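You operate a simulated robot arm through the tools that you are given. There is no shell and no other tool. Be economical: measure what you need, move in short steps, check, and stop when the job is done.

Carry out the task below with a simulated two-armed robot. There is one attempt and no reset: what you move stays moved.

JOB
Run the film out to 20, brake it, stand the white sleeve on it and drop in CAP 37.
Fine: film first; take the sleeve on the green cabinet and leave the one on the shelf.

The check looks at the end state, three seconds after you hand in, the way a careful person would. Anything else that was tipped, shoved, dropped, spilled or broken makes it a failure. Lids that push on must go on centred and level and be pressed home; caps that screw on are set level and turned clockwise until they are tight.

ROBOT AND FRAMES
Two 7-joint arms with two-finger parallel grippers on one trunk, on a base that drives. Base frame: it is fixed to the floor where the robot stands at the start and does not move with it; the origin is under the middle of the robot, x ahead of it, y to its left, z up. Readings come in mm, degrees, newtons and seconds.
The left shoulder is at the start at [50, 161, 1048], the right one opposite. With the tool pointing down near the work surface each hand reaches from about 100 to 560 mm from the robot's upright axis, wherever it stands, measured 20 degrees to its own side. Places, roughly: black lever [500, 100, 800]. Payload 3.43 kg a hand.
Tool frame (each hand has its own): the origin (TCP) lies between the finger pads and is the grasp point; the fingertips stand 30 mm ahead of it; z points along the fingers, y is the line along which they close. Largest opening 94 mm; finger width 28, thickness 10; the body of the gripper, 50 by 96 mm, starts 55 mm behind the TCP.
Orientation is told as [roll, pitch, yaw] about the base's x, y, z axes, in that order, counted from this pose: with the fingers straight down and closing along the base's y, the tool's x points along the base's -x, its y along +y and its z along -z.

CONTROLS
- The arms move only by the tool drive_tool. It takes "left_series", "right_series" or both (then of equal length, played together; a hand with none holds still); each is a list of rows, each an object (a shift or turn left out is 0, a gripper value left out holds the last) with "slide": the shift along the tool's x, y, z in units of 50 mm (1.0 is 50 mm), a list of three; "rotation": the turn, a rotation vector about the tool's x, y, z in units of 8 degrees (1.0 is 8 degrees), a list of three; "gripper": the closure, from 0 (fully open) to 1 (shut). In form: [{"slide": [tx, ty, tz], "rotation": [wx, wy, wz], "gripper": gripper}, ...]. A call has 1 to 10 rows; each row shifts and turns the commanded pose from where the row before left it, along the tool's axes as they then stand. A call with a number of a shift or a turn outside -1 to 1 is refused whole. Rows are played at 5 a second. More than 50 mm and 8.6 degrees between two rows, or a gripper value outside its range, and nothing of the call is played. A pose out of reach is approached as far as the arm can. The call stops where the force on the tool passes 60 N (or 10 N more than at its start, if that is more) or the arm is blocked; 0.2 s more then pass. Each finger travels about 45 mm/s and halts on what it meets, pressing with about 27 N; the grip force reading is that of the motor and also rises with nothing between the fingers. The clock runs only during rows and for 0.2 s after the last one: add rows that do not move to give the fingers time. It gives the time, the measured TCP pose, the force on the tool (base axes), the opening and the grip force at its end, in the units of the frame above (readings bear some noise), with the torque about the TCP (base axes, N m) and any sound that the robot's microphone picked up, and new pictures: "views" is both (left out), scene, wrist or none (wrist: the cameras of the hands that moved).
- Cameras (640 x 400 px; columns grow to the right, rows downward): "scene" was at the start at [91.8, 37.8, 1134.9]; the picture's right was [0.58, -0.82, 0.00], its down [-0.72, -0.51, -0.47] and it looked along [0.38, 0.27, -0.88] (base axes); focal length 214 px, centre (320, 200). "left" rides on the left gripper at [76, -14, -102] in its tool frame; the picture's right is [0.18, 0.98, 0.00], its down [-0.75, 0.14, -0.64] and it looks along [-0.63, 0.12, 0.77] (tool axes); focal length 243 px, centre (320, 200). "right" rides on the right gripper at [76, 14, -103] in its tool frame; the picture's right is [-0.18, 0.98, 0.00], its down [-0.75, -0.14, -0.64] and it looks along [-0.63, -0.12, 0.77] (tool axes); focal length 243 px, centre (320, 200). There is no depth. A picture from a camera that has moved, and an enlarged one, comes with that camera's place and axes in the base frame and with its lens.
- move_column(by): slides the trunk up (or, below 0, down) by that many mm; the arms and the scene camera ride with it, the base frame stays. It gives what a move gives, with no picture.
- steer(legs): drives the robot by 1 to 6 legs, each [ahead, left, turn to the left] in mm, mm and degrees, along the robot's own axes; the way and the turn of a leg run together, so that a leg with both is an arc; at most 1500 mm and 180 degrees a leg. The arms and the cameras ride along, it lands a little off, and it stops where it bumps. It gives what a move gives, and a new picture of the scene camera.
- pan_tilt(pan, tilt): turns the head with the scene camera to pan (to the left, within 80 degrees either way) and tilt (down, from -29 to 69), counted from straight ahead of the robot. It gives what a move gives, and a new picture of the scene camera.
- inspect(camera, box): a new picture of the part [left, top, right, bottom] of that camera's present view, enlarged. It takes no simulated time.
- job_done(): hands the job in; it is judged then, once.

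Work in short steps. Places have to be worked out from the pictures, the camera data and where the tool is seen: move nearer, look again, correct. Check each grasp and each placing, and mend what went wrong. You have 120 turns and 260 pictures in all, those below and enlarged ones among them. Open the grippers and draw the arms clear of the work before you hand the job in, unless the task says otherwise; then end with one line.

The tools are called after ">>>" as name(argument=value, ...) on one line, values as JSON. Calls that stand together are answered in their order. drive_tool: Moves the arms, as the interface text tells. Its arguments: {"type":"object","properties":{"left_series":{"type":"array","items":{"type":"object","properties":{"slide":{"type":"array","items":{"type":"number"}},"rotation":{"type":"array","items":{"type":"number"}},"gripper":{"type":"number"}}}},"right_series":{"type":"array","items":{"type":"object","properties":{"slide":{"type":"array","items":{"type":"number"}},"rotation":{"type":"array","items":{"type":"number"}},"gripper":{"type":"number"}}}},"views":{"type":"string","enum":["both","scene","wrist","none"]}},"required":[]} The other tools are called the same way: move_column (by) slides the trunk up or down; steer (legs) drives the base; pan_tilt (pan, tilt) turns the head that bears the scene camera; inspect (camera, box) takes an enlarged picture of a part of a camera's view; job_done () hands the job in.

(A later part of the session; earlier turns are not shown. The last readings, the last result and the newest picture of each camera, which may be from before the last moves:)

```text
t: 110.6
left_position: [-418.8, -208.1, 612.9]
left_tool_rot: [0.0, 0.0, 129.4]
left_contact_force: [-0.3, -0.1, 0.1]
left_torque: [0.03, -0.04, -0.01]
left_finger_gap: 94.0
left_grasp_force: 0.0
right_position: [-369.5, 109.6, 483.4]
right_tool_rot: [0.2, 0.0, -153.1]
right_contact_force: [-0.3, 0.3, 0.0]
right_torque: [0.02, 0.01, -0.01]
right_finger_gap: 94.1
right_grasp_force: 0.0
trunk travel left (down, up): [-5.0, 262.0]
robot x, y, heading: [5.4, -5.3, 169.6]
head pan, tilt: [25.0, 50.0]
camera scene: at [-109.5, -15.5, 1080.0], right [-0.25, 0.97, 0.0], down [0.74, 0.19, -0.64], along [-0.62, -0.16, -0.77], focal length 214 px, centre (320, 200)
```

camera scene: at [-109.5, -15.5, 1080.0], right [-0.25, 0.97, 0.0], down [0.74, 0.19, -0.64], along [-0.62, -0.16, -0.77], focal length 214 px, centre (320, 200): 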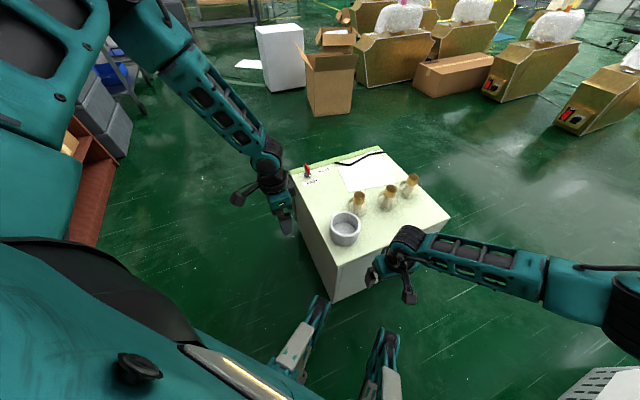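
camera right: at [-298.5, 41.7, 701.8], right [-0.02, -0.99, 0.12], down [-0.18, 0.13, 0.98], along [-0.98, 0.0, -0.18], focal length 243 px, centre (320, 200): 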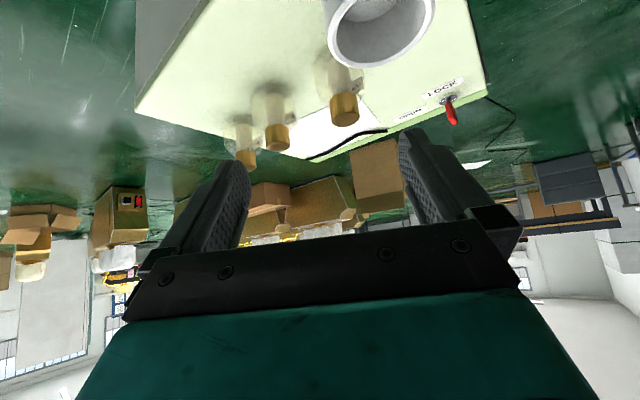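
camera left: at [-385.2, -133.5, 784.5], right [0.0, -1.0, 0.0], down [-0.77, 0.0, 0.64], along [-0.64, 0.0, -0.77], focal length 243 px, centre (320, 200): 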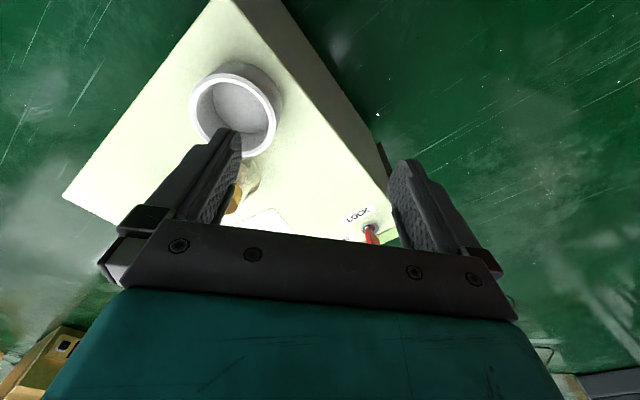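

The right arm goes low easily, so I'll use it. Raise it, then turn left ~26° to bring the sleeve to its side.

>>> drive_tool(right_series=[{"slide": [0, 0, -0.95]}, {"slide": [0, 0, -0.95]}, {"slide": [0, 0, -0.95]}, {"slide": [0, 0, -0.95]}, {"slide": [0, 0, -0.95]}], left_series=[{"slide": [0, 0, -0.95]}, {"slide": [0, 0, -0.95]}, {"slide": [0, 0, -0.95]}, {"slide": [0, 0, -0.95]}, {"slide": [0, 0, -0.95]}], views="none")

>>> steer(legs=[[0, 0, 26]])

>>> inspect(camera="right", box=[0, 0, 640, 400])

```text
t: 111.8
left_position: [-422.2, -209.6, 848.1]
left_tool_rot: [-0.1, 0.1, 129.3]
left_contact_force: [-0.7, -0.1, -0.9]
left_torque: [0.01, -0.05, -0.01]
left_finger_gap: 93.8
left_grasp_force: 0.0
right_position: [-372.6, 110.4, 726.2]
right_tool_rot: [0.2, -0.1, -153.0]
right_contact_force: [0.1, 0.4, 0.3]
right_torque: [-0.01, -0.03, 0.0]
right_finger_gap: 94.1
right_grasp_force: 0.1
trunk travel left (down, up): [-5.0, 262.0]
robot x, y, heading: [2.1, -3.6, 169.3]
head pan, tilt: [25.0, 50.0]
```

```text
t: 113.5
left_position: [-291.1, -374.4, 848.3]
left_tool_rot: [0.1, 0.1, 155.3]
left_contact_force: [0.7, 0.5, 0.5]
left_torque: [0.01, 0.02, 0.0]
left_finger_gap: 93.9
left_grasp_force: 0.1
right_position: [-385.2, -65.0, 725.8]
right_tool_rot: [0.2, 0.0, -127.3]
right_contact_force: [0.4, 0.3, 0.1]
right_torque: [0.0, -0.01, 0.01]
right_finger_gap: 94.0
right_grasp_force: 0.0
trunk travel left (down, up): [-5.0, 262.0]
robot x, y, heading: [4.6, -5.9, -164.5]
head pan, tilt: [25.0, 50.0]
camera scene: at [-92.9, -64.0, 1079.9], right [-0.65, 0.76, 0.0], down [0.58, 0.5, -0.64], along [-0.49, -0.42, -0.77], focal length 214 px, centre (320, 200)
```

scene: 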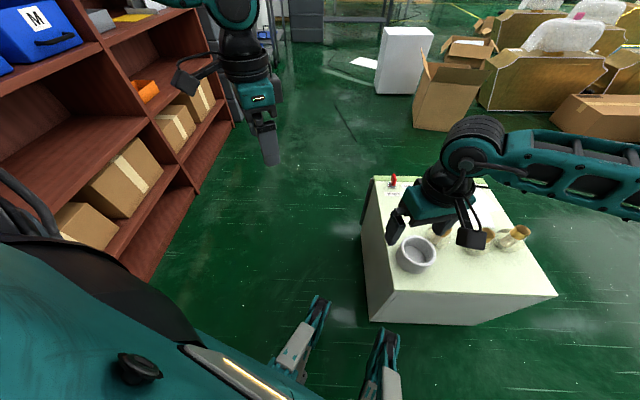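

```text
1.00 times, centred on (320, 200) of right
camera zoom: at [-328.3, -12.5, 829.9], right [0.67, -0.74, 0.0], down [-0.57, -0.51, 0.64], along [-0.47, -0.43, -0.77], focal length 243 px, centre (320, 200)
```

zoom: 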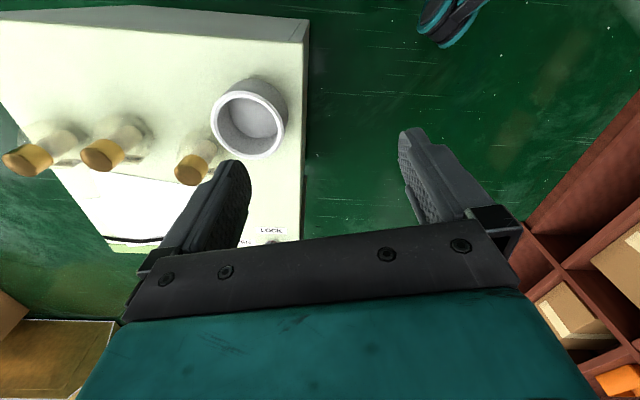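

Sleeve centre refined to (-493,-32), rim z≈502. Move the right hand over its near wall and descend to z≈560.

>>> drive_tool(right_series=[{"slide": [-0.39, -0.58, 0.3]}, {"slide": [-0.39, -0.58, 0.5]}, {"slide": [0, 0, 0.9]}, {"slide": [0, 0, 0.9]}, {"slide": [0, 0, 0.7]}])

>>> inspect(camera="scene", box=[340, 180, 520, 300])

```text
t: 114.7
left_position: [-290.3, -375.6, 849.2]
left_tool_rot: [0.0, 0.1, 155.2]
left_contact_force: [0.0, 0.8, 0.4]
left_torque: [-0.01, 0.0, -0.03]
left_finger_gap: 94.0
left_grasp_force: 0.1
right_position: [-455.6, -61.4, 560.5]
right_tool_rot: [0.3, -0.2, -127.1]
right_contact_force: [0.6, 0.0, 0.1]
right_torque: [0.04, -0.01, 0.01]
right_finger_gap: 94.1
right_grasp_force: 0.0
trunk travel left (down, up): [-5.0, 262.0]
robot x, y, heading: [5.0, -3.6, -164.8]
head pan, tilt: [25.0, 50.0]
camera scene: at [-93.0, -63.9, 1080.0], right [-0.65, 0.76, 0.0], down [0.58, 0.5, -0.64], along [-0.49, -0.42, -0.77], focal length 214 px, centre (320, 200)
camera right: at [-398.0, -8.6, 663.4], right [0.67, -0.74, 0.0], down [-0.57, -0.51, 0.64], along [-0.47, -0.43, -0.77], focal length 243 px, centre (320, 200)
```

scene: 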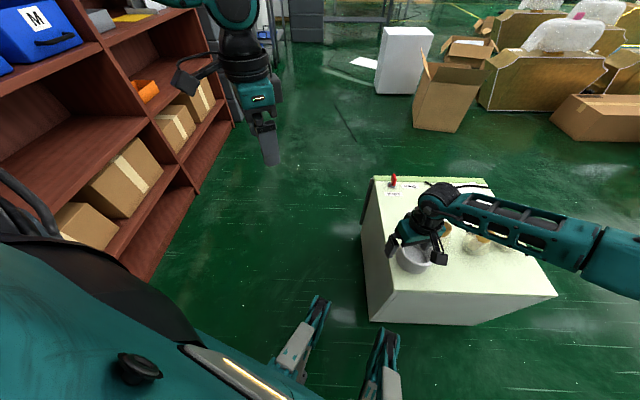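
right: 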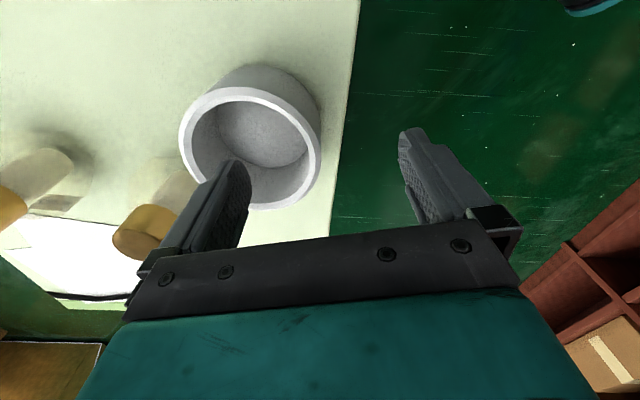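

```text
3.33 times, centred on (430, 240) of scene
camera zoom: at [-93.0, -63.9, 1080.0], right [-0.65, 0.76, 0.0], down [0.58, 0.5, -0.64], along [-0.49, -0.42, -0.77], focal length 715 px, centre (-47, 67)
```

zoom: 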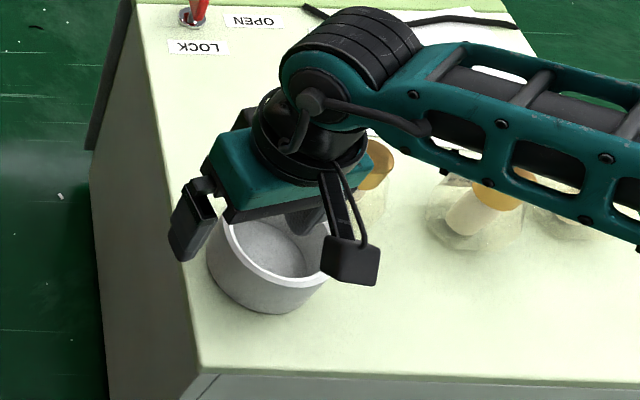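

Aligned. Descend 55 mm so one finger is inside the ring, then close on the wall.

>>> drive_tool(right_series=[{"slide": [0, 0, 0.5]}, {"slide": [0, 0, 0.6]}, {"gripper": 1}, {"gripper": 1}, {"gripper": 1}, {"gripper": 1}, {"gripper": 1}, {"gripper": 1}, {"gripper": 1}])

>>> inspect(camera="scene", box=[340, 180, 520, 300])

```text
t: 116.7
left_position: [-289.7, -375.0, 849.0]
left_tool_rot: [0.0, 0.2, 155.3]
left_contact_force: [-0.1, -0.6, -0.1]
left_torque: [0.04, -0.01, -0.02]
left_finger_gap: 94.4
left_grasp_force: 0.1
right_position: [-455.5, -63.8, 505.9]
right_tool_rot: [0.1, -0.1, -127.3]
right_contact_force: [-0.4, -0.3, -0.2]
right_torque: [0.0, -0.01, 0.0]
right_finger_gap: 11.9
right_grasp_force: 27.4
trunk travel left (down, up): [-5.0, 262.0]
robot x, y, heading: [0.8, -5.3, -164.8]
head pan, tilt: [25.0, 50.0]
camera scene: at [-93.0, -64.0, 1079.9], right [-0.65, 0.76, 0.0], down [0.58, 0.5, -0.64], along [-0.49, -0.42, -0.77], focal length 214 px, centre (320, 200)
camera right: at [-398.4, -9.8, 609.6], right [0.67, -0.74, 0.0], down [-0.57, -0.51, 0.64], along [-0.47, -0.43, -0.77], focal length 243 px, centre (320, 200)
```

scene: 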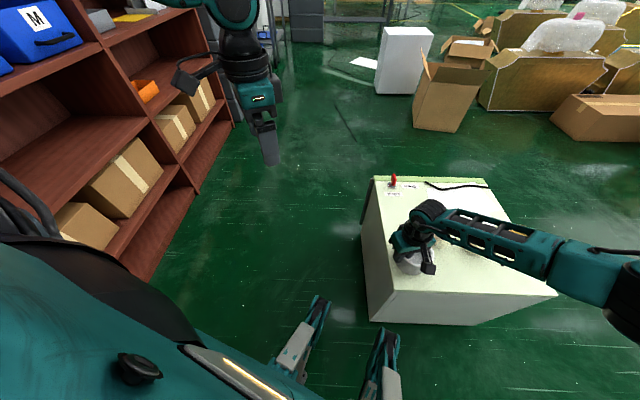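
right: 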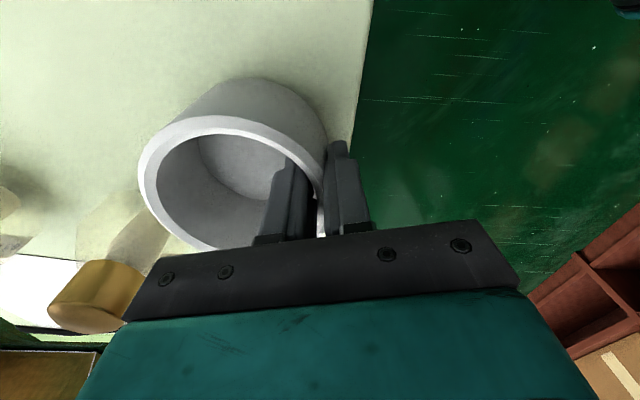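

```text
3.33 times, centred on (430, 240) of scene
camera zoom: at [-93.0, -64.0, 1079.9], right [-0.65, 0.76, 0.0], down [0.58, 0.5, -0.64], along [-0.49, -0.42, -0.77], focal length 715 px, centre (-47, 67)
```

zoom: 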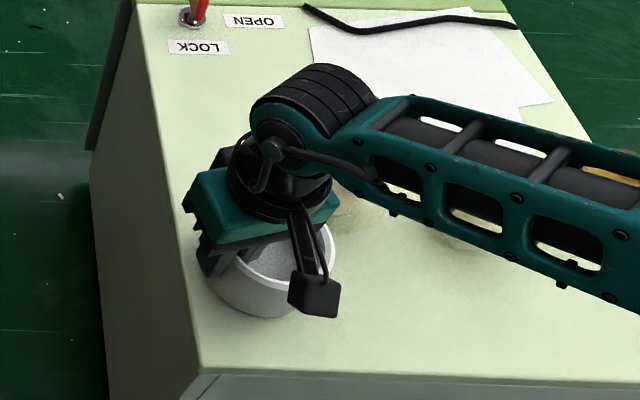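

Wall gripped (11.9 mm, 27 N). Lift straight up and check.

>>> drive_tool(right_series=[{"slide": [0, 0, -0.4]}, {"slide": [0, 0, -0.6]}, {"slide": [0, 0, -0.9]}, {"slide": [0, 0, -0.9]}, {"slide": [0, 0, -0.9]}, {"slide": [0, 0, -0.9]}])

```text
t: 118.1
left_position: [-289.9, -375.0, 850.1]
left_tool_rot: [0.1, 0.1, 155.2]
left_contact_force: [-0.3, -0.6, 0.3]
left_torque: [0.01, -0.01, 0.04]
left_finger_gap: 94.2
left_grasp_force: 0.0
right_position: [-454.3, -59.4, 738.0]
right_tool_rot: [0.2, -0.1, -127.3]
right_contact_force: [0.1, -0.3, -0.4]
right_torque: [0.0, -0.02, 0.0]
right_finger_gap: 11.7
right_grasp_force: 26.9
trunk travel left (down, up): [-5.0, 262.0]
robot x, y, heading: [5.2, -3.1, -164.5]
head pan, tilt: [25.0, 50.0]
camera scene: at [-92.9, -64.0, 1079.9], right [-0.65, 0.76, 0.0], down [0.58, 0.5, -0.64], along [-0.49, -0.42, -0.77], focal length 214 px, centre (320, 200)
camera right: at [-397.9, -6.2, 841.2], right [0.67, -0.74, 0.0], down [-0.57, -0.51, 0.64], along [-0.47, -0.43, -0.77], focal length 243 px, centre (320, 200)
```

scene: 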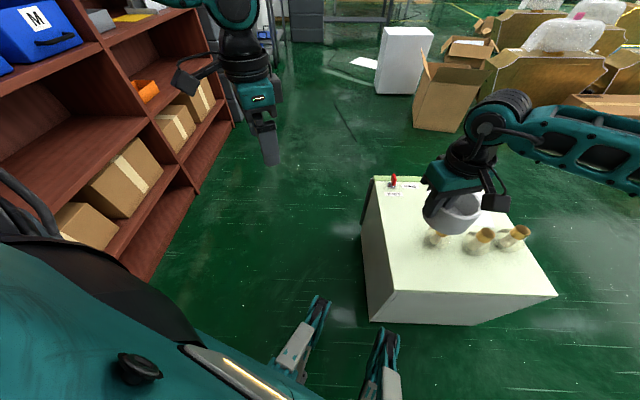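
right: 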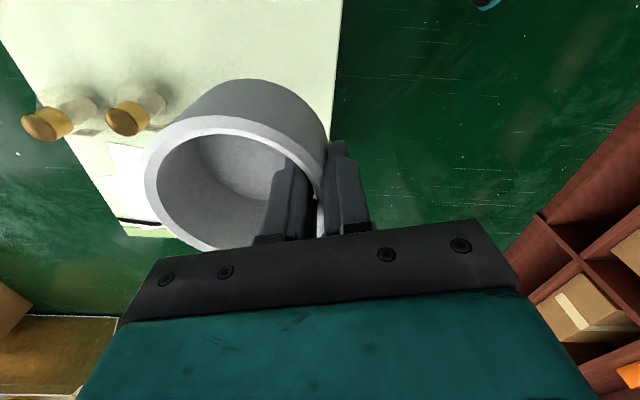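

Sleeve lifted cleanly. Raise trunk and hand, then turn back to face the bench squarely (heading ≈38°).

>>> move_column(by=70)

>>> drive_tool(right_series=[{"slide": [0, 0, -0.9]}, {"slide": [0, 0, -0.9]}, {"slide": [0, 0, -0.9]}], left_series=[{"slide": [0, 0, -0.9]}, {"slide": [0, 0, -0.9]}, {"slide": [0, 0, -0.9]}], views="none")

>>> steer(legs=[[0, 0, -157.5]])

```text
t: 119.2
left_position: [-290.1, -375.8, 919.3]
left_tool_rot: [-0.1, 0.0, 155.3]
left_contact_force: [0.3, 1.1, 0.4]
left_torque: [-0.01, -0.02, 0.0]
left_finger_gap: 94.1
left_grasp_force: 0.1
right_position: [-455.0, -58.7, 806.7]
right_tool_rot: [0.1, 0.0, -127.2]
right_contact_force: [-0.2, -0.4, -0.6]
right_torque: [-0.02, -0.02, 0.01]
right_finger_gap: 11.8
right_grasp_force: 26.5
trunk travel left (down, up): [-75.0, 192.0]
robot x, y, heading: [7.0, -5.0, -164.6]
head pan, tilt: [25.0, 50.0]
```

```text
t: 120.0
left_position: [-290.9, -377.1, 1056.2]
left_tool_rot: [0.2, 0.2, 155.3]
left_contact_force: [-0.2, -0.3, 0.5]
left_torque: [0.01, -0.02, 0.01]
left_finger_gap: 94.2
left_grasp_force: 0.0
right_position: [-454.2, -57.9, 941.9]
right_tool_rot: [0.2, -0.1, -127.3]
right_contact_force: [-0.3, -0.2, -0.5]
right_torque: [-0.02, -0.01, -0.01]
right_finger_gap: 11.7
right_grasp_force: 27.1
trunk travel left (down, up): [-75.0, 192.0]
robot x, y, heading: [10.4, -1.2, -164.7]
head pan, tilt: [25.0, 50.0]
```

```text
t: 126.9
left_position: [157.0, 447.2, 1055.9]
left_tool_rot: [0.0, 0.1, -4.7]
left_contact_force: [0.3, 0.3, -0.5]
left_torque: [0.01, -0.03, 0.03]
left_finger_gap: 93.9
left_grasp_force: 0.0
right_position: [418.8, 204.0, 940.8]
right_tool_rot: [0.2, 0.0, 72.9]
right_contact_force: [-0.1, 0.2, -0.2]
right_torque: [0.01, 0.03, 0.0]
right_finger_gap: 11.9
right_grasp_force: 27.1
trunk travel left (down, up): [-75.0, 192.0]
robot x, y, heading: [5.9, -10.4, 35.4]
head pan, tilt: [25.0, 50.0]
camera scene: at [75.2, 86.4, 1149.9], right [0.87, -0.5, 0.0], down [-0.38, -0.67, -0.64], along [0.32, 0.56, -0.77], focal length 214 px, centre (320, 200)
```

scene: 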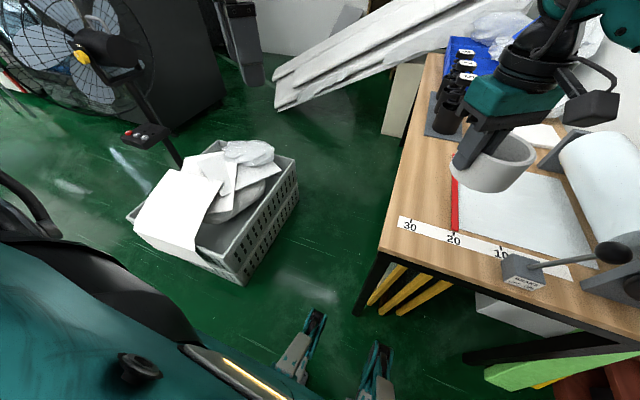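

>>> steer(legs=[[90, 4, 2.5]])

>>> pan_tilt(pan=-20, tilt=50)

```text
t: 128.0
left_position: [187.8, 502.7, 1055.6]
left_tool_rot: [0.0, 0.0, -1.8]
left_contact_force: [-1.4, -0.6, 0.0]
left_torque: [0.04, -0.1, 0.0]
left_finger_gap: 94.0
left_grasp_force: 0.1
right_position: [462.1, 272.0, 942.0]
right_tool_rot: [0.2, -0.2, 75.6]
right_contact_force: [-0.8, 1.1, 0.3]
right_torque: [-0.06, 0.01, 0.02]
right_finger_gap: 12.1
right_grasp_force: 27.1
trunk travel left (down, up): [-75.0, 192.0]
robot x, y, heading: [61.4, 42.9, 38.2]
head pan, tilt: [25.0, 50.0]
camera scene: at [124.3, 138.2, 1150.1], right [0.89, -0.45, 0.0], down [-0.35, -0.68, -0.64], along [0.29, 0.57, -0.77], focal length 214 px, centre (320, 200)
```

scene: 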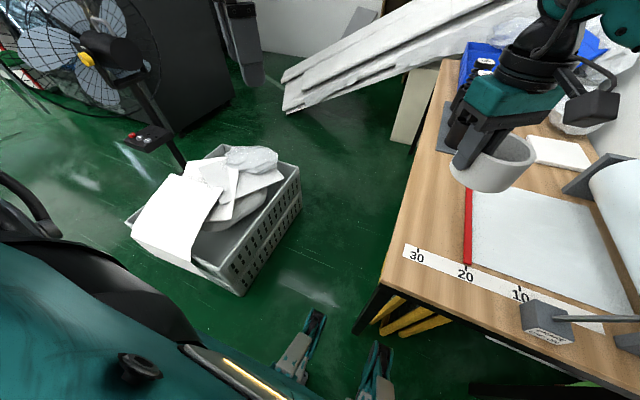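

```text
t: 129.2
left_position: [188.1, 503.0, 1055.7]
left_tool_rot: [0.0, 0.0, -2.0]
left_contact_force: [0.2, 0.1, 0.5]
left_torque: [0.01, 0.01, 0.0]
left_finger_gap: 94.2
left_grasp_force: 0.1
right_position: [461.8, 272.1, 941.5]
right_tool_rot: [0.3, -0.2, 75.5]
right_contact_force: [-0.1, 0.1, -1.4]
right_torque: [0.03, 0.01, 0.0]
right_finger_gap: 11.6
right_grasp_force: 26.8
trunk travel left (down, up): [-75.0, 192.0]
robot x, y, heading: [57.7, 41.2, 38.2]
head pan, tilt: [-20.0, 50.0]
camera scene: at [162.7, 93.2, 1149.9], right [0.31, -0.95, 0.0], down [-0.73, -0.24, -0.64], along [0.61, 0.2, -0.77], focal length 214 px, centre (320, 200)
```

scene: 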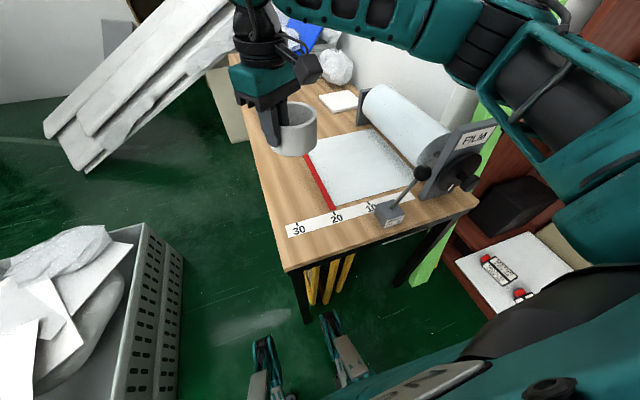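

The film area is confirmed: bar runs from (497,161) to (694,320). Move the sleeve over the spot (628,158), ~85 mm right of the bar and 100 mm in.

>>> drive_tool(right_series=[{"slide": [0.345, -0.7, 0]}, {"slide": [0.345, -0.7, 0]}, {"slide": [0.345, -0.7, 0]}, {"slide": [0.345, -0.7, 0]}, {"slide": [0, 0, 0.7]}, {"slide": [0, 0, 0.7]}])

>>> inspect(camera="scene", box=[250, 60, 490, 230])

```text
t: 130.6
left_position: [188.0, 501.7, 1056.0]
left_tool_rot: [0.0, 0.1, -1.9]
left_contact_force: [0.0, -0.7, -0.4]
left_torque: [0.01, 0.02, -0.02]
left_finger_gap: 93.9
left_grasp_force: 0.1
right_position: [578.9, 171.0, 871.7]
right_tool_rot: [0.2, -0.1, 75.6]
right_contact_force: [-0.3, 0.1, -0.4]
right_torque: [0.0, 0.03, -0.03]
right_finger_gap: 11.8
right_grasp_force: 27.1
trunk travel left (down, up): [-75.0, 192.0]
robot x, y, heading: [59.0, 42.0, 38.1]
head pan, tilt: [-20.0, 50.0]
camera scene: at [162.9, 93.2, 1150.0], right [0.31, -0.95, 0.0], down [-0.73, -0.24, -0.64], along [0.61, 0.2, -0.77], focal length 214 px, centre (320, 200)
camera right: at [547.3, 102.3, 974.7], right [-0.91, 0.42, 0.0], down [0.33, 0.69, 0.64], along [0.27, 0.58, -0.77], focal length 243 px, centre (320, 200)
```

scene: 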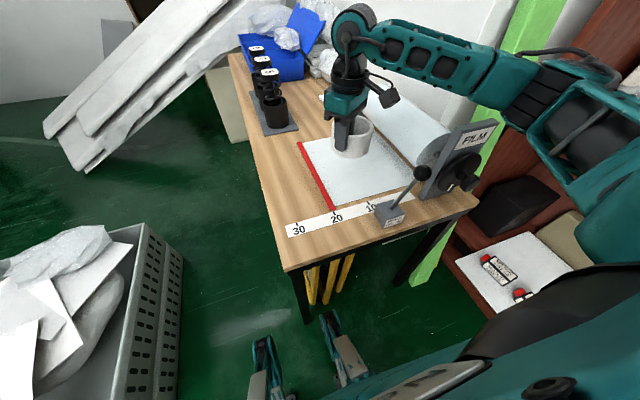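
right: 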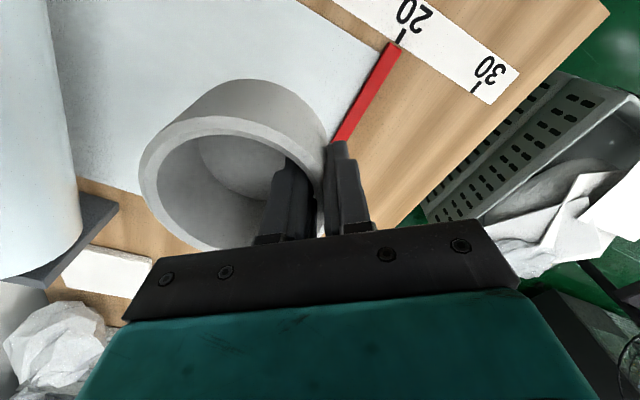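

```text
2.35 times, centred on (370, 145) of scene
camera zoom: at [162.9, 93.2, 1150.0], right [0.31, -0.95, 0.0], down [-0.73, -0.24, -0.64], along [0.61, 0.2, -0.77], focal length 505 px, centre (202, 329)
```

zoom: 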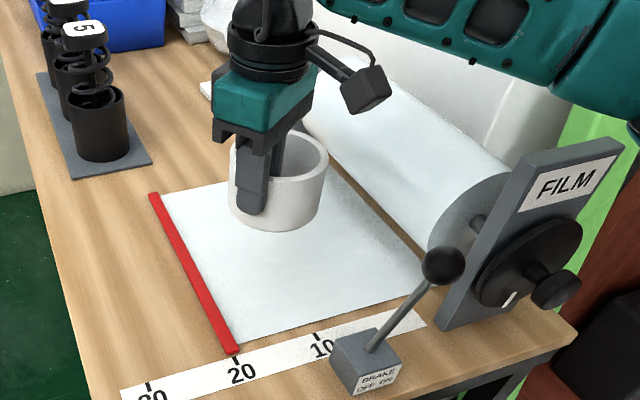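

Spot is well inside the sheet. Lower to just above the film, then in small steps until touch.

>>> drive_tool(right_series=[{"slide": [0, 0, 0.8]}, {"slide": [0, 0, 0.8]}, {"slide": [0, 0, 0.4]}, {"slide": [0, 0, 0.1]}, {"slide": [0, 0, 0.1]}])

>>> inspect(camera="scene", box=[280, 90, 440, 220])

```text
t: 131.8
left_position: [187.7, 503.0, 1055.5]
left_tool_rot: [-0.1, 0.1, -1.8]
left_contact_force: [0.0, 0.2, 0.1]
left_torque: [-0.01, -0.03, -0.01]
left_finger_gap: 94.1
left_grasp_force: 0.1
right_position: [579.3, 171.7, 762.6]
right_tool_rot: [0.2, -0.2, 75.7]
right_contact_force: [0.5, 0.2, -1.3]
right_torque: [-0.04, 0.02, 0.05]
right_finger_gap: 11.9
right_grasp_force: 27.2
trunk travel left (down, up): [-75.0, 192.0]
robot x, y, heading: [54.9, 43.3, 37.9]
head pan, tilt: [-20.0, 50.0]
camera scene: at [162.5, 93.5, 1149.9], right [0.31, -0.95, 0.0], down [-0.73, -0.24, -0.64], along [0.61, 0.2, -0.77], focal length 214 px, centre (320, 200)
camera right: at [546.5, 101.7, 866.3], right [-0.91, 0.42, 0.0], down [0.33, 0.69, 0.64], along [0.27, 0.58, -0.77], focal length 243 px, centre (320, 200)
```

scene: 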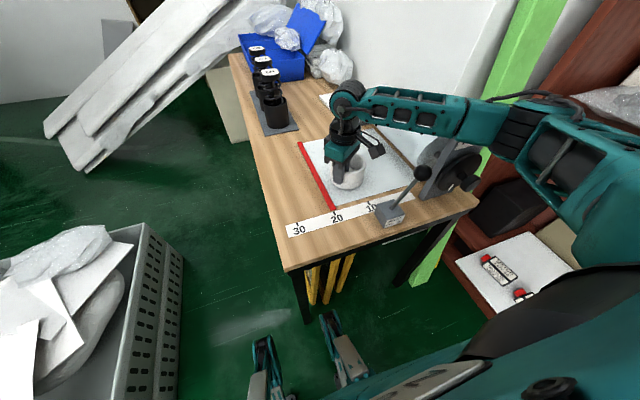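
right: 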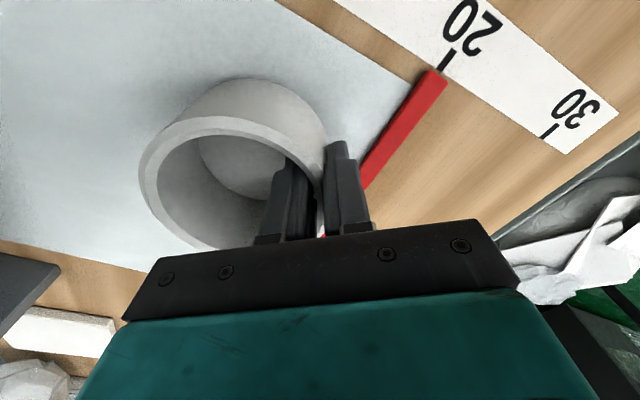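

```text
3.08 times, centred on (360, 155) of scene
camera zoom: at [162.5, 93.5, 1149.9], right [0.31, -0.95, 0.0], down [-0.73, -0.24, -0.64], along [0.61, 0.2, -0.77], focal length 660 px, centre (197, 338)
```

zoom: 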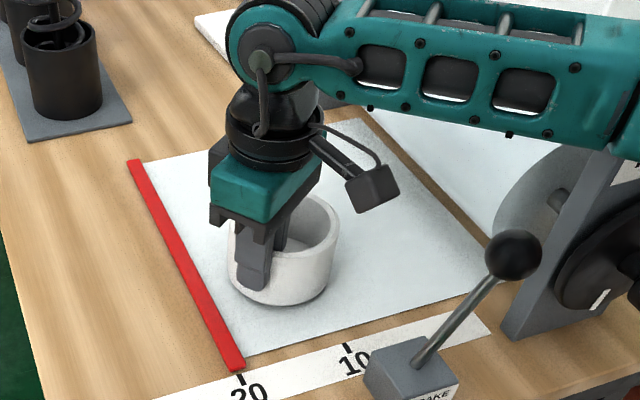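

Nearly down (small shadow). Lower in 2.5 mm steps until contact force appears.

>>> drive_tool(right_series=[{"slide": [0, 0, 0.05]}, {"slide": [0, 0, 0.05]}, {"slide": [0, 0, 0.05]}], views="none")

```text
t: 132.6
left_position: [187.0, 501.8, 1055.1]
left_tool_rot: [-0.1, 0.1, -1.8]
left_contact_force: [-0.8, 0.5, -0.2]
left_torque: [-0.03, -0.03, 0.0]
left_finger_gap: 93.9
left_grasp_force: 0.0
right_position: [578.3, 171.7, 756.4]
right_tool_rot: [0.2, -0.3, 75.6]
right_contact_force: [-0.3, -1.9, 6.1]
right_torque: [-0.25, 0.01, -0.02]
right_finger_gap: 12.1
right_grasp_force: 26.6
trunk travel left (down, up): [-75.0, 192.0]
robot x, y, heading: [58.2, 44.5, 38.1]
head pan, tilt: [-20.0, 50.0]
```

Contact (6 N). Open a limited amount and lift straight up.

>>> drive_tool(right_series=[{"gripper": 0.7}, {"gripper": 0.7}, {"gripper": 0.7}, {"slide": [0, 0, -0.3]}, {"slide": [0, 0, -0.7]}, {"slide": [0, 0, -0.9]}, {"slide": [0, 0, -0.9]}, {"slide": [0, 0, -0.9]}])

>>> inspect(camera="scene", box=[280, 90, 440, 220])

```text
t: 134.3
left_position: [187.1, 502.4, 1055.8]
left_tool_rot: [0.0, 0.1, -1.8]
left_contact_force: [-0.7, 0.1, 0.3]
left_torque: [0.05, 0.01, -0.02]
left_finger_gap: 93.8
left_grasp_force: 0.1
right_position: [577.3, 170.4, 940.1]
right_tool_rot: [0.1, -0.1, 75.6]
right_contact_force: [0.0, 0.5, -0.1]
right_torque: [-0.01, -0.01, 0.01]
right_finger_gap: 28.0
right_grasp_force: 0.1
trunk travel left (down, up): [-75.0, 192.0]
robot x, y, heading: [56.8, 42.9, 38.1]
head pan, tilt: [-20.0, 50.0]
camera scene: at [162.2, 93.7, 1149.9], right [0.31, -0.95, 0.0], down [-0.73, -0.24, -0.64], along [0.61, 0.2, -0.77], focal length 214 px, centre (320, 200)
camera right: at [545.5, 100.9, 1043.2], right [-0.91, 0.42, 0.0], down [0.33, 0.69, 0.64], along [0.27, 0.58, -0.77], focal length 243 px, centre (320, 200)
```

scene: 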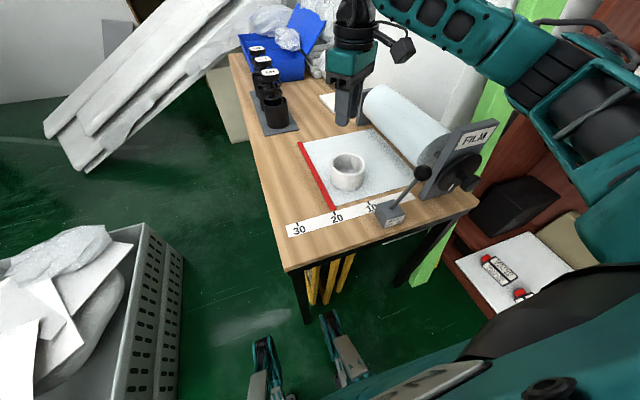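
right: 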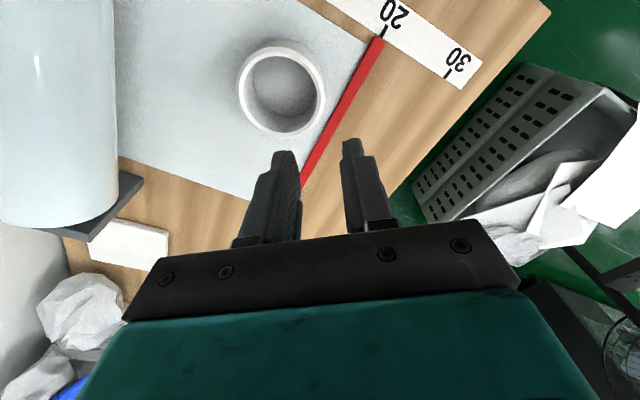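

```text
3.08 times, centred on (360, 155) of scene
camera zoom: at [162.2, 93.7, 1149.9], right [0.31, -0.95, 0.0], down [-0.73, -0.24, -0.64], along [0.61, 0.2, -0.77], focal length 660 px, centre (197, 338)
```

zoom: 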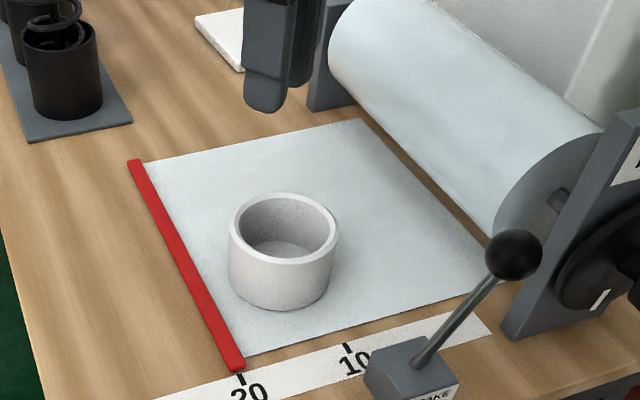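

Sleeve stands upright on the film and the bar is still at 20. Now go back for CAP 37: back off and turn to the cabinet.

>>> drive_tool(right_series=[{"slide": [0, 0, -0.4], "gripper": 0}, {"gripper": 0}], views="none")

>>> steer(legs=[[-75, 0, 0], [0, 0, 157]])

>>> move_column(by=-70)

```text
t: 134.9
left_position: [187.0, 502.3, 1055.3]
left_tool_rot: [0.0, 0.1, -1.9]
left_contact_force: [-0.3, 0.2, 0.3]
left_torque: [-0.01, 0.01, -0.01]
left_finger_gap: 94.0
left_grasp_force: 0.1
right_position: [578.4, 171.5, 959.3]
right_tool_rot: [0.2, -0.1, 75.6]
right_contact_force: [-0.1, 0.2, -0.2]
right_torque: [0.03, 0.0, 0.0]
right_finger_gap: 81.0
right_grasp_force: 0.2
trunk travel left (down, up): [-75.0, 192.0]
robot x, y, heading: [57.3, 45.8, 38.1]
head pan, tilt: [-20.0, 50.0]
```

```text
t: 142.3
left_position: [-315.9, -354.2, 1055.9]
left_tool_rot: [-0.1, 0.1, 151.9]
left_contact_force: [-0.6, -0.5, 0.6]
left_torque: [-0.04, 0.03, 0.03]
left_finger_gap: 94.1
left_grasp_force: 0.1
right_position: [-521.7, 115.7, 958.5]
right_tool_rot: [0.2, -0.1, -130.7]
right_contact_force: [-0.8, -0.4, -0.2]
right_torque: [0.03, 0.02, 0.0]
right_finger_gap: 93.9
right_grasp_force: 0.1
trunk travel left (down, up): [-75.0, 192.0]
robot x, y, heading: [-0.4, 0.2, -168.1]
head pan, tilt: [-20.0, 50.0]
camera scene: at [-114.3, 3.0, 1149.9], right [0.14, 0.99, 0.0], down [0.76, -0.11, -0.64], along [-0.64, 0.09, -0.77], focal length 214 px, centre (320, 200)
```

scene: 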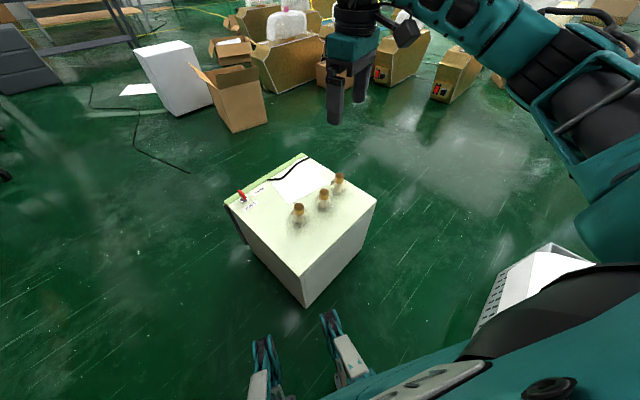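

```text
t: 143.4
left_position: [-316.2, -354.0, 985.1]
left_tool_rot: [-0.1, 0.0, 151.9]
left_contact_force: [-0.2, 0.1, -0.2]
left_torque: [0.03, -0.02, 0.01]
left_finger_gap: 94.1
left_grasp_force: 0.1
right_position: [-521.9, 116.5, 888.8]
right_tool_rot: [0.2, -0.1, -130.8]
right_contact_force: [-0.9, 0.0, -0.5]
right_torque: [0.02, 0.0, 0.0]
right_finger_gap: 94.1
right_grasp_force: 0.1
trunk travel left (down, up): [-5.0, 262.0]
robot x, y, heading: [2.5, -0.4, -168.2]
head pan, tilt: [-20.0, 50.0]
```

Drive ~55 mm closer (legs clear the cabinet corner) and look at the vials from the right wrist.

>>> steer(legs=[[55, 25, 4]])

>>> inspect(camera="right", box=[0, 0, 640, 400])

```text
t: 144.3
left_position: [-340.8, -412.4, 985.2]
left_tool_rot: [0.0, 0.2, 155.7]
left_contact_force: [0.5, 0.0, 0.3]
left_torque: [-0.02, 0.0, 0.01]
left_finger_gap: 94.0
left_grasp_force: 0.0
right_position: [-575.9, 44.5, 889.2]
right_tool_rot: [0.2, -0.1, -127.0]
right_contact_force: [-0.9, 0.1, -0.1]
right_torque: [-0.05, 0.0, 0.0]
right_finger_gap: 94.1
right_grasp_force: 0.1
trunk travel left (down, up): [-5.0, 262.0]
robot x, y, heading: [-46.4, -39.8, -164.2]
head pan, tilt: [-20.0, 50.0]
camera scene: at [-162.4, -41.8, 1079.9], right [0.08, 1.0, 0.0], down [0.76, -0.06, -0.64], along [-0.64, 0.05, -0.77], focal length 214 px, centre (320, 200)
```

scene: 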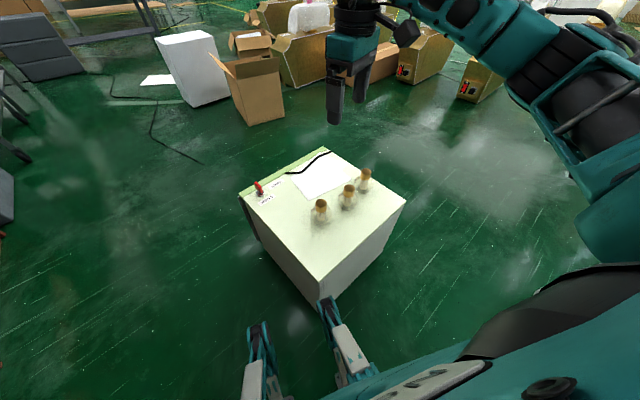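

```text
1.00 times, centred on (320, 200) of right
camera zoom: at [-519.0, 97.2, 992.1], right [0.68, -0.74, 0.0], down [-0.57, -0.52, 0.64], along [-0.47, -0.44, -0.77], focal length 243 px, centre (320, 200)
```

zoom: 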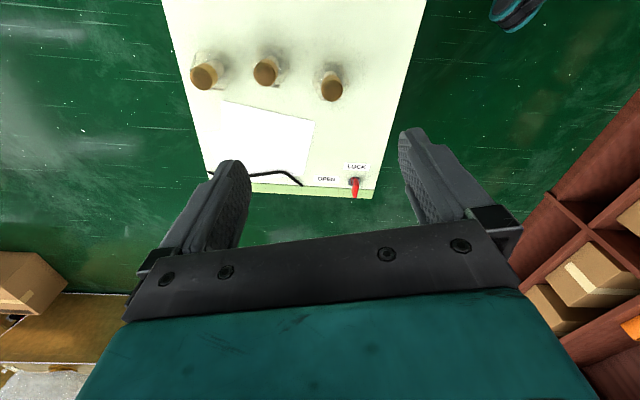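

CAP 37 vial ≈(-594,-6), cap top z≈547. Move above and descend to z≈640 for a close look.

>>> drive_tool(right_series=[{"slide": [-0.5, 0.15, 0.5]}, {"slide": [-0.5, 0.15, 0.6]}, {"slide": [0, 0, 0.95]}, {"slide": [0, 0, 0.95]}, {"slide": [0, 0, 0.95]}, {"slide": [0, 0, 0.95]}])

>>> inspect(camera="scene", box=[240, 140, 420, 270])

```text
t: 145.8
left_position: [-339.7, -411.8, 985.0]
left_tool_rot: [0.1, 0.1, 155.7]
left_contact_force: [-0.4, 0.1, 0.3]
left_torque: [-0.01, 0.0, 0.02]
left_finger_gap: 94.1
left_grasp_force: 0.1
right_position: [-595.2, -8.0, 644.5]
right_tool_rot: [0.1, -0.2, -127.0]
right_contact_force: [-1.2, 0.3, 0.1]
right_torque: [-0.03, -0.02, -0.03]
right_finger_gap: 94.0
right_grasp_force: 0.1
trunk travel left (down, up): [-5.0, 262.0]
robot x, y, heading: [-44.4, -36.0, -164.4]
head pan, tilt: [-20.0, 50.0]
camera scene: at [-162.3, -41.6, 1080.0], right [0.08, 1.0, 0.0], down [0.76, -0.06, -0.64], along [-0.64, 0.05, -0.77], focal length 214 px, centre (320, 200)
camera right: at [-538.3, 45.2, 748.2], right [0.68, -0.74, 0.0], down [-0.57, -0.52, 0.64], along [-0.47, -0.44, -0.77], focal length 243 px, centre (320, 200)
```

scene: 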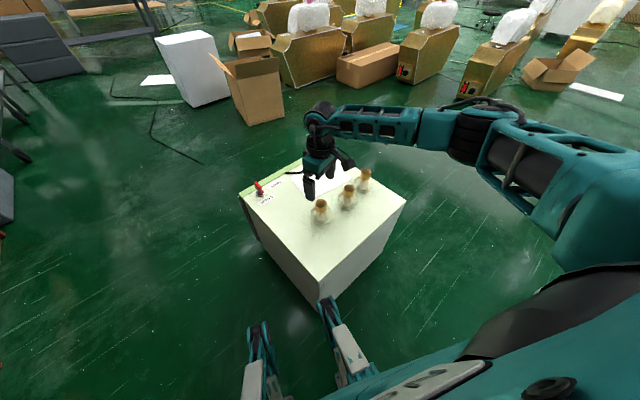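
right: 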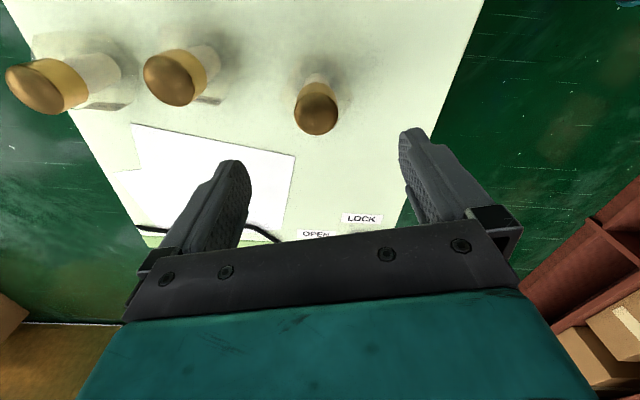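

```text
3.08 times, centred on (330, 205) of scene
camera zoom: at [-162.3, -41.6, 1080.0], right [0.08, 1.0, 0.0], down [0.76, -0.06, -0.64], along [-0.64, 0.05, -0.77], focal length 660 px, centre (289, 185)
```

zoom: 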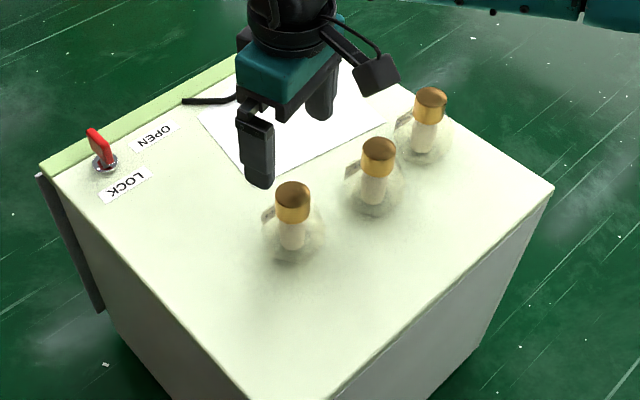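

Aligned within ~4 mm. Descend to z≈540 and grip the gold cap.

>>> drive_tool(right_series=[{"slide": [0.07, 0, 0.7]}, {"slide": [0, 0, 0.7]}, {"slide": [0, 0, 0.68]}, {"gripper": 1}, {"gripper": 1}, {"gripper": 1}, {"gripper": 1}, {"gripper": 1}, {"gripper": 1}])

>>> inspect(camera="scene", box=[260, 140, 400, 250])

```text
t: 147.8
left_position: [-338.6, -412.3, 986.2]
left_tool_rot: [-0.1, -0.1, 155.7]
left_contact_force: [-0.9, 0.0, 0.3]
left_torque: [0.0, -0.01, -0.02]
left_finger_gap: 93.8
left_grasp_force: 0.1
right_position: [-592.1, -5.9, 578.2]
right_tool_rot: [0.0, -0.4, -127.0]
right_contact_force: [-0.7, 0.1, 21.5]
right_torque: [0.19, -0.13, -0.05]
right_finger_gap: 0.0
right_grasp_force: 26.0
right hand out of reach, approached as far as the arm can: row 3
trunk travel left (down, up): [-5.0, 262.0]
robot x, y, heading: [-42.5, -39.6, -164.4]
head pan, tilt: [-20.0, 50.0]
camera scene: at [-160.8, -41.7, 1080.4], right [0.08, 1.0, 0.0], down [0.76, -0.06, -0.64], along [-0.64, 0.05, -0.76], focal length 214 px, centre (320, 200)
camera right: at [-534.9, 47.5, 681.2], right [0.67, -0.74, 0.0], down [-0.56, -0.51, 0.65], along [-0.48, -0.44, -0.76], focal length 243 px, centre (320, 200)
```

scene: 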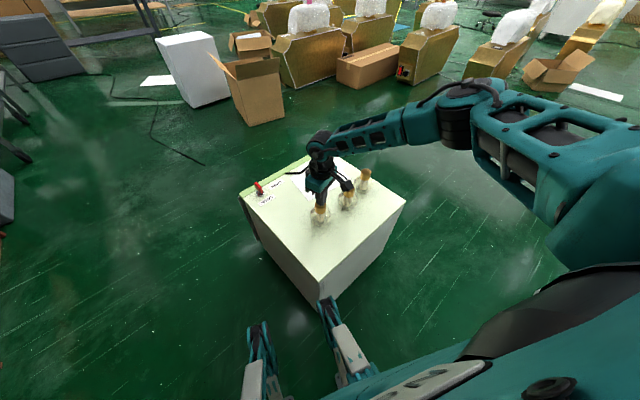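
right: 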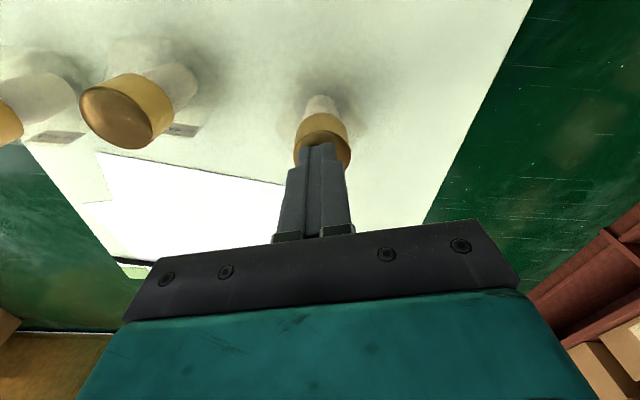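

```text
3.64 times, centred on (330, 195) of scene
camera zoom: at [-160.8, -41.7, 1080.4], right [0.08, 1.0, 0.0], down [0.76, -0.06, -0.64], along [-0.64, 0.05, -0.76], focal length 780 px, centre (284, 218)
```

zoom: 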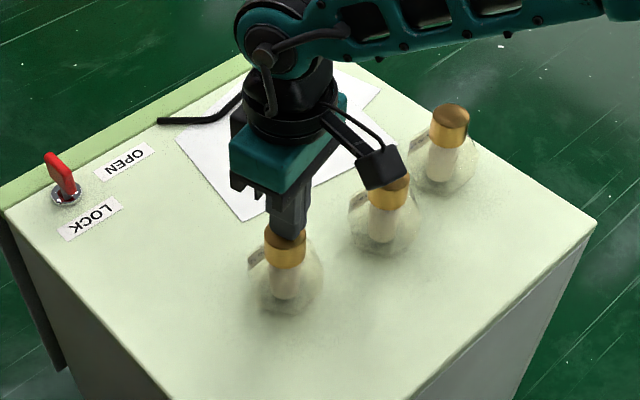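

The arm ran out of reach at z≈578 and closed on top of the cap (light press only). Lift away and check that the vial still stands.

>>> drive_tool(right_series=[{"slide": [0, 0, -0.3]}, {"slide": [0, 0, -0.9]}, {"slide": [0, 0, -0.9]}, {"slide": [0, 0, -0.9], "gripper": 0}, {"slide": [0, 0, -0.9], "gripper": 0}], views="wrist")

>>> inspect(camera="scene", box=[230, 140, 420, 310])

```text
t: 148.9
left_position: [-340.4, -411.6, 986.7]
left_tool_rot: [0.0, 0.0, 155.8]
left_contact_force: [-0.1, 0.8, -0.8]
left_torque: [-0.02, 0.0, -0.01]
left_finger_gap: 93.9
left_grasp_force: 0.1
right_position: [-593.7, -2.6, 771.7]
right_tool_rot: [0.2, -0.1, -126.9]
right_contact_force: [0.2, -0.5, -0.3]
right_torque: [0.01, -0.01, 0.0]
right_finger_gap: 50.8
right_grasp_force: 0.0
trunk travel left (down, up): [-5.0, 262.0]
robot x, y, heading: [-47.1, -37.9, -164.4]
head pan, tilt: [-20.0, 50.0]
camera right: at [-536.4, 51.2, 875.0], right [0.68, -0.74, 0.0], down [-0.57, -0.52, 0.64], along [-0.47, -0.44, -0.77], focal length 243 px, centre (320, 200)
```

right: 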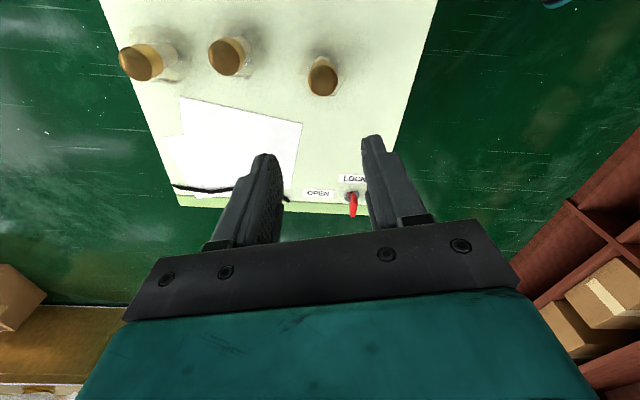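

```text
2.35 times, centred on (325, 225) of scene
camera zoom: at [-162.2, -41.6, 1079.9], right [0.08, 1.0, 0.0], down [0.76, -0.06, -0.64], along [-0.64, 0.05, -0.77], focal length 505 px, centre (308, 141)
```

zoom: 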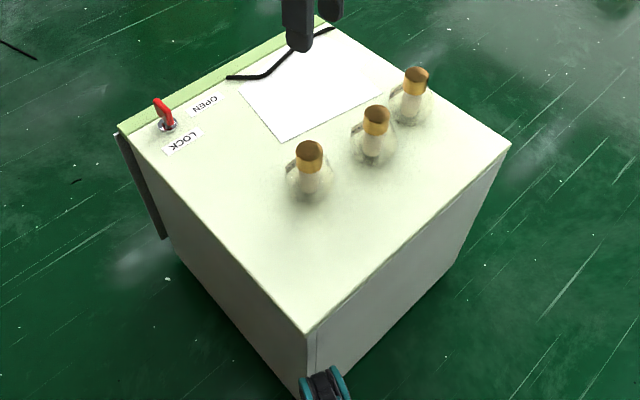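

Vial still stands. Reposition to face the cabinet's right side squarely, from where the vial is closer.

>>> steer(legs=[[-90, 0, 0], [0, 0, 22], [0, -285, 0]])

>>> pan_tilt(pan=0, tilt=60)

```text
t: 152.8
left_position: [-274.2, -237.1, 985.2]
left_tool_rot: [0.0, 0.0, 177.0]
left_contact_force: [-0.6, 0.3, -0.3]
left_torque: [-0.01, -0.02, 0.01]
left_finger_gap: 94.0
left_grasp_force: 0.0
right_position: [-658.0, 51.7, 770.9]
right_tool_rot: [0.2, -0.2, -105.7]
right_contact_force: [-0.3, -0.4, 0.5]
right_torque: [-0.02, -0.04, -0.03]
right_finger_gap: 94.1
right_grasp_force: 0.1
trunk travel left (down, up): [-5.0, 262.0]
robot x, y, heading: [-134.5, 219.1, -143.1]
head pan, tilt: [-20.0, 50.0]
camera scene: at [-241.0, 173.0, 1079.9], right [-0.29, 0.96, 0.0], down [0.73, 0.22, -0.64], along [-0.61, -0.19, -0.77], focal length 214 px, centre (320, 200)
```

scene: 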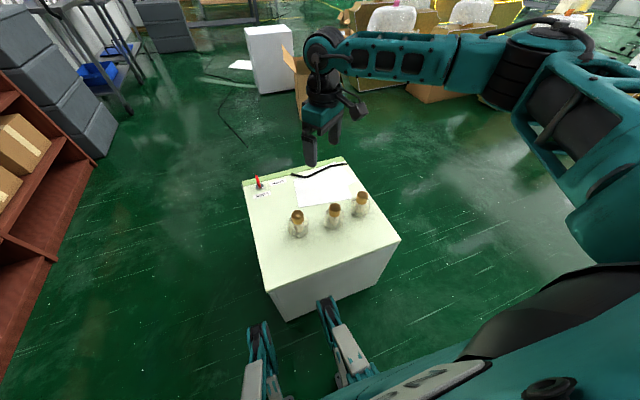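

```text
t: 153.6
left_position: [-274.3, -238.0, 985.7]
left_tool_rot: [-0.1, -0.1, 177.0]
left_contact_force: [0.3, -1.0, 0.6]
left_torque: [0.02, 0.05, 0.01]
left_finger_gap: 93.8
left_grasp_force: 0.0
right_position: [-657.2, 52.1, 770.5]
right_tool_rot: [0.2, -0.1, -105.6]
right_contact_force: [0.1, -0.1, -0.8]
right_torque: [0.0, 0.0, -0.01]
right_finger_gap: 94.0
right_grasp_force: 0.1
trunk travel left (down, up): [-5.0, 262.0]
robot x, y, heading: [-134.0, 222.1, -143.4]
head pan, tilt: [0.0, 60.0]
camera scene: at [-220.6, 155.4, 1067.4], right [-0.6, 0.8, 0.0], down [0.69, 0.52, -0.5], along [-0.4, -0.3, -0.87], focal length 214 px, centre (320, 200)
```

scene: 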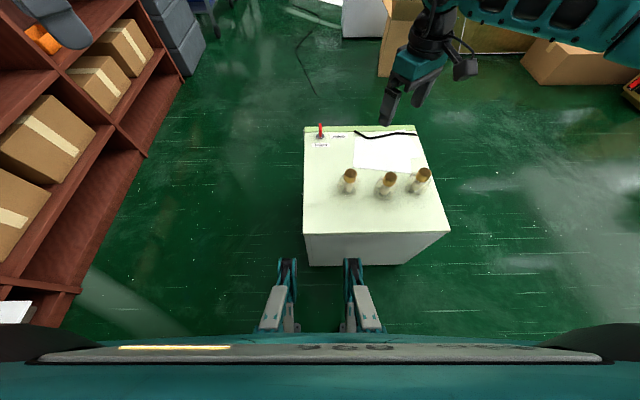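

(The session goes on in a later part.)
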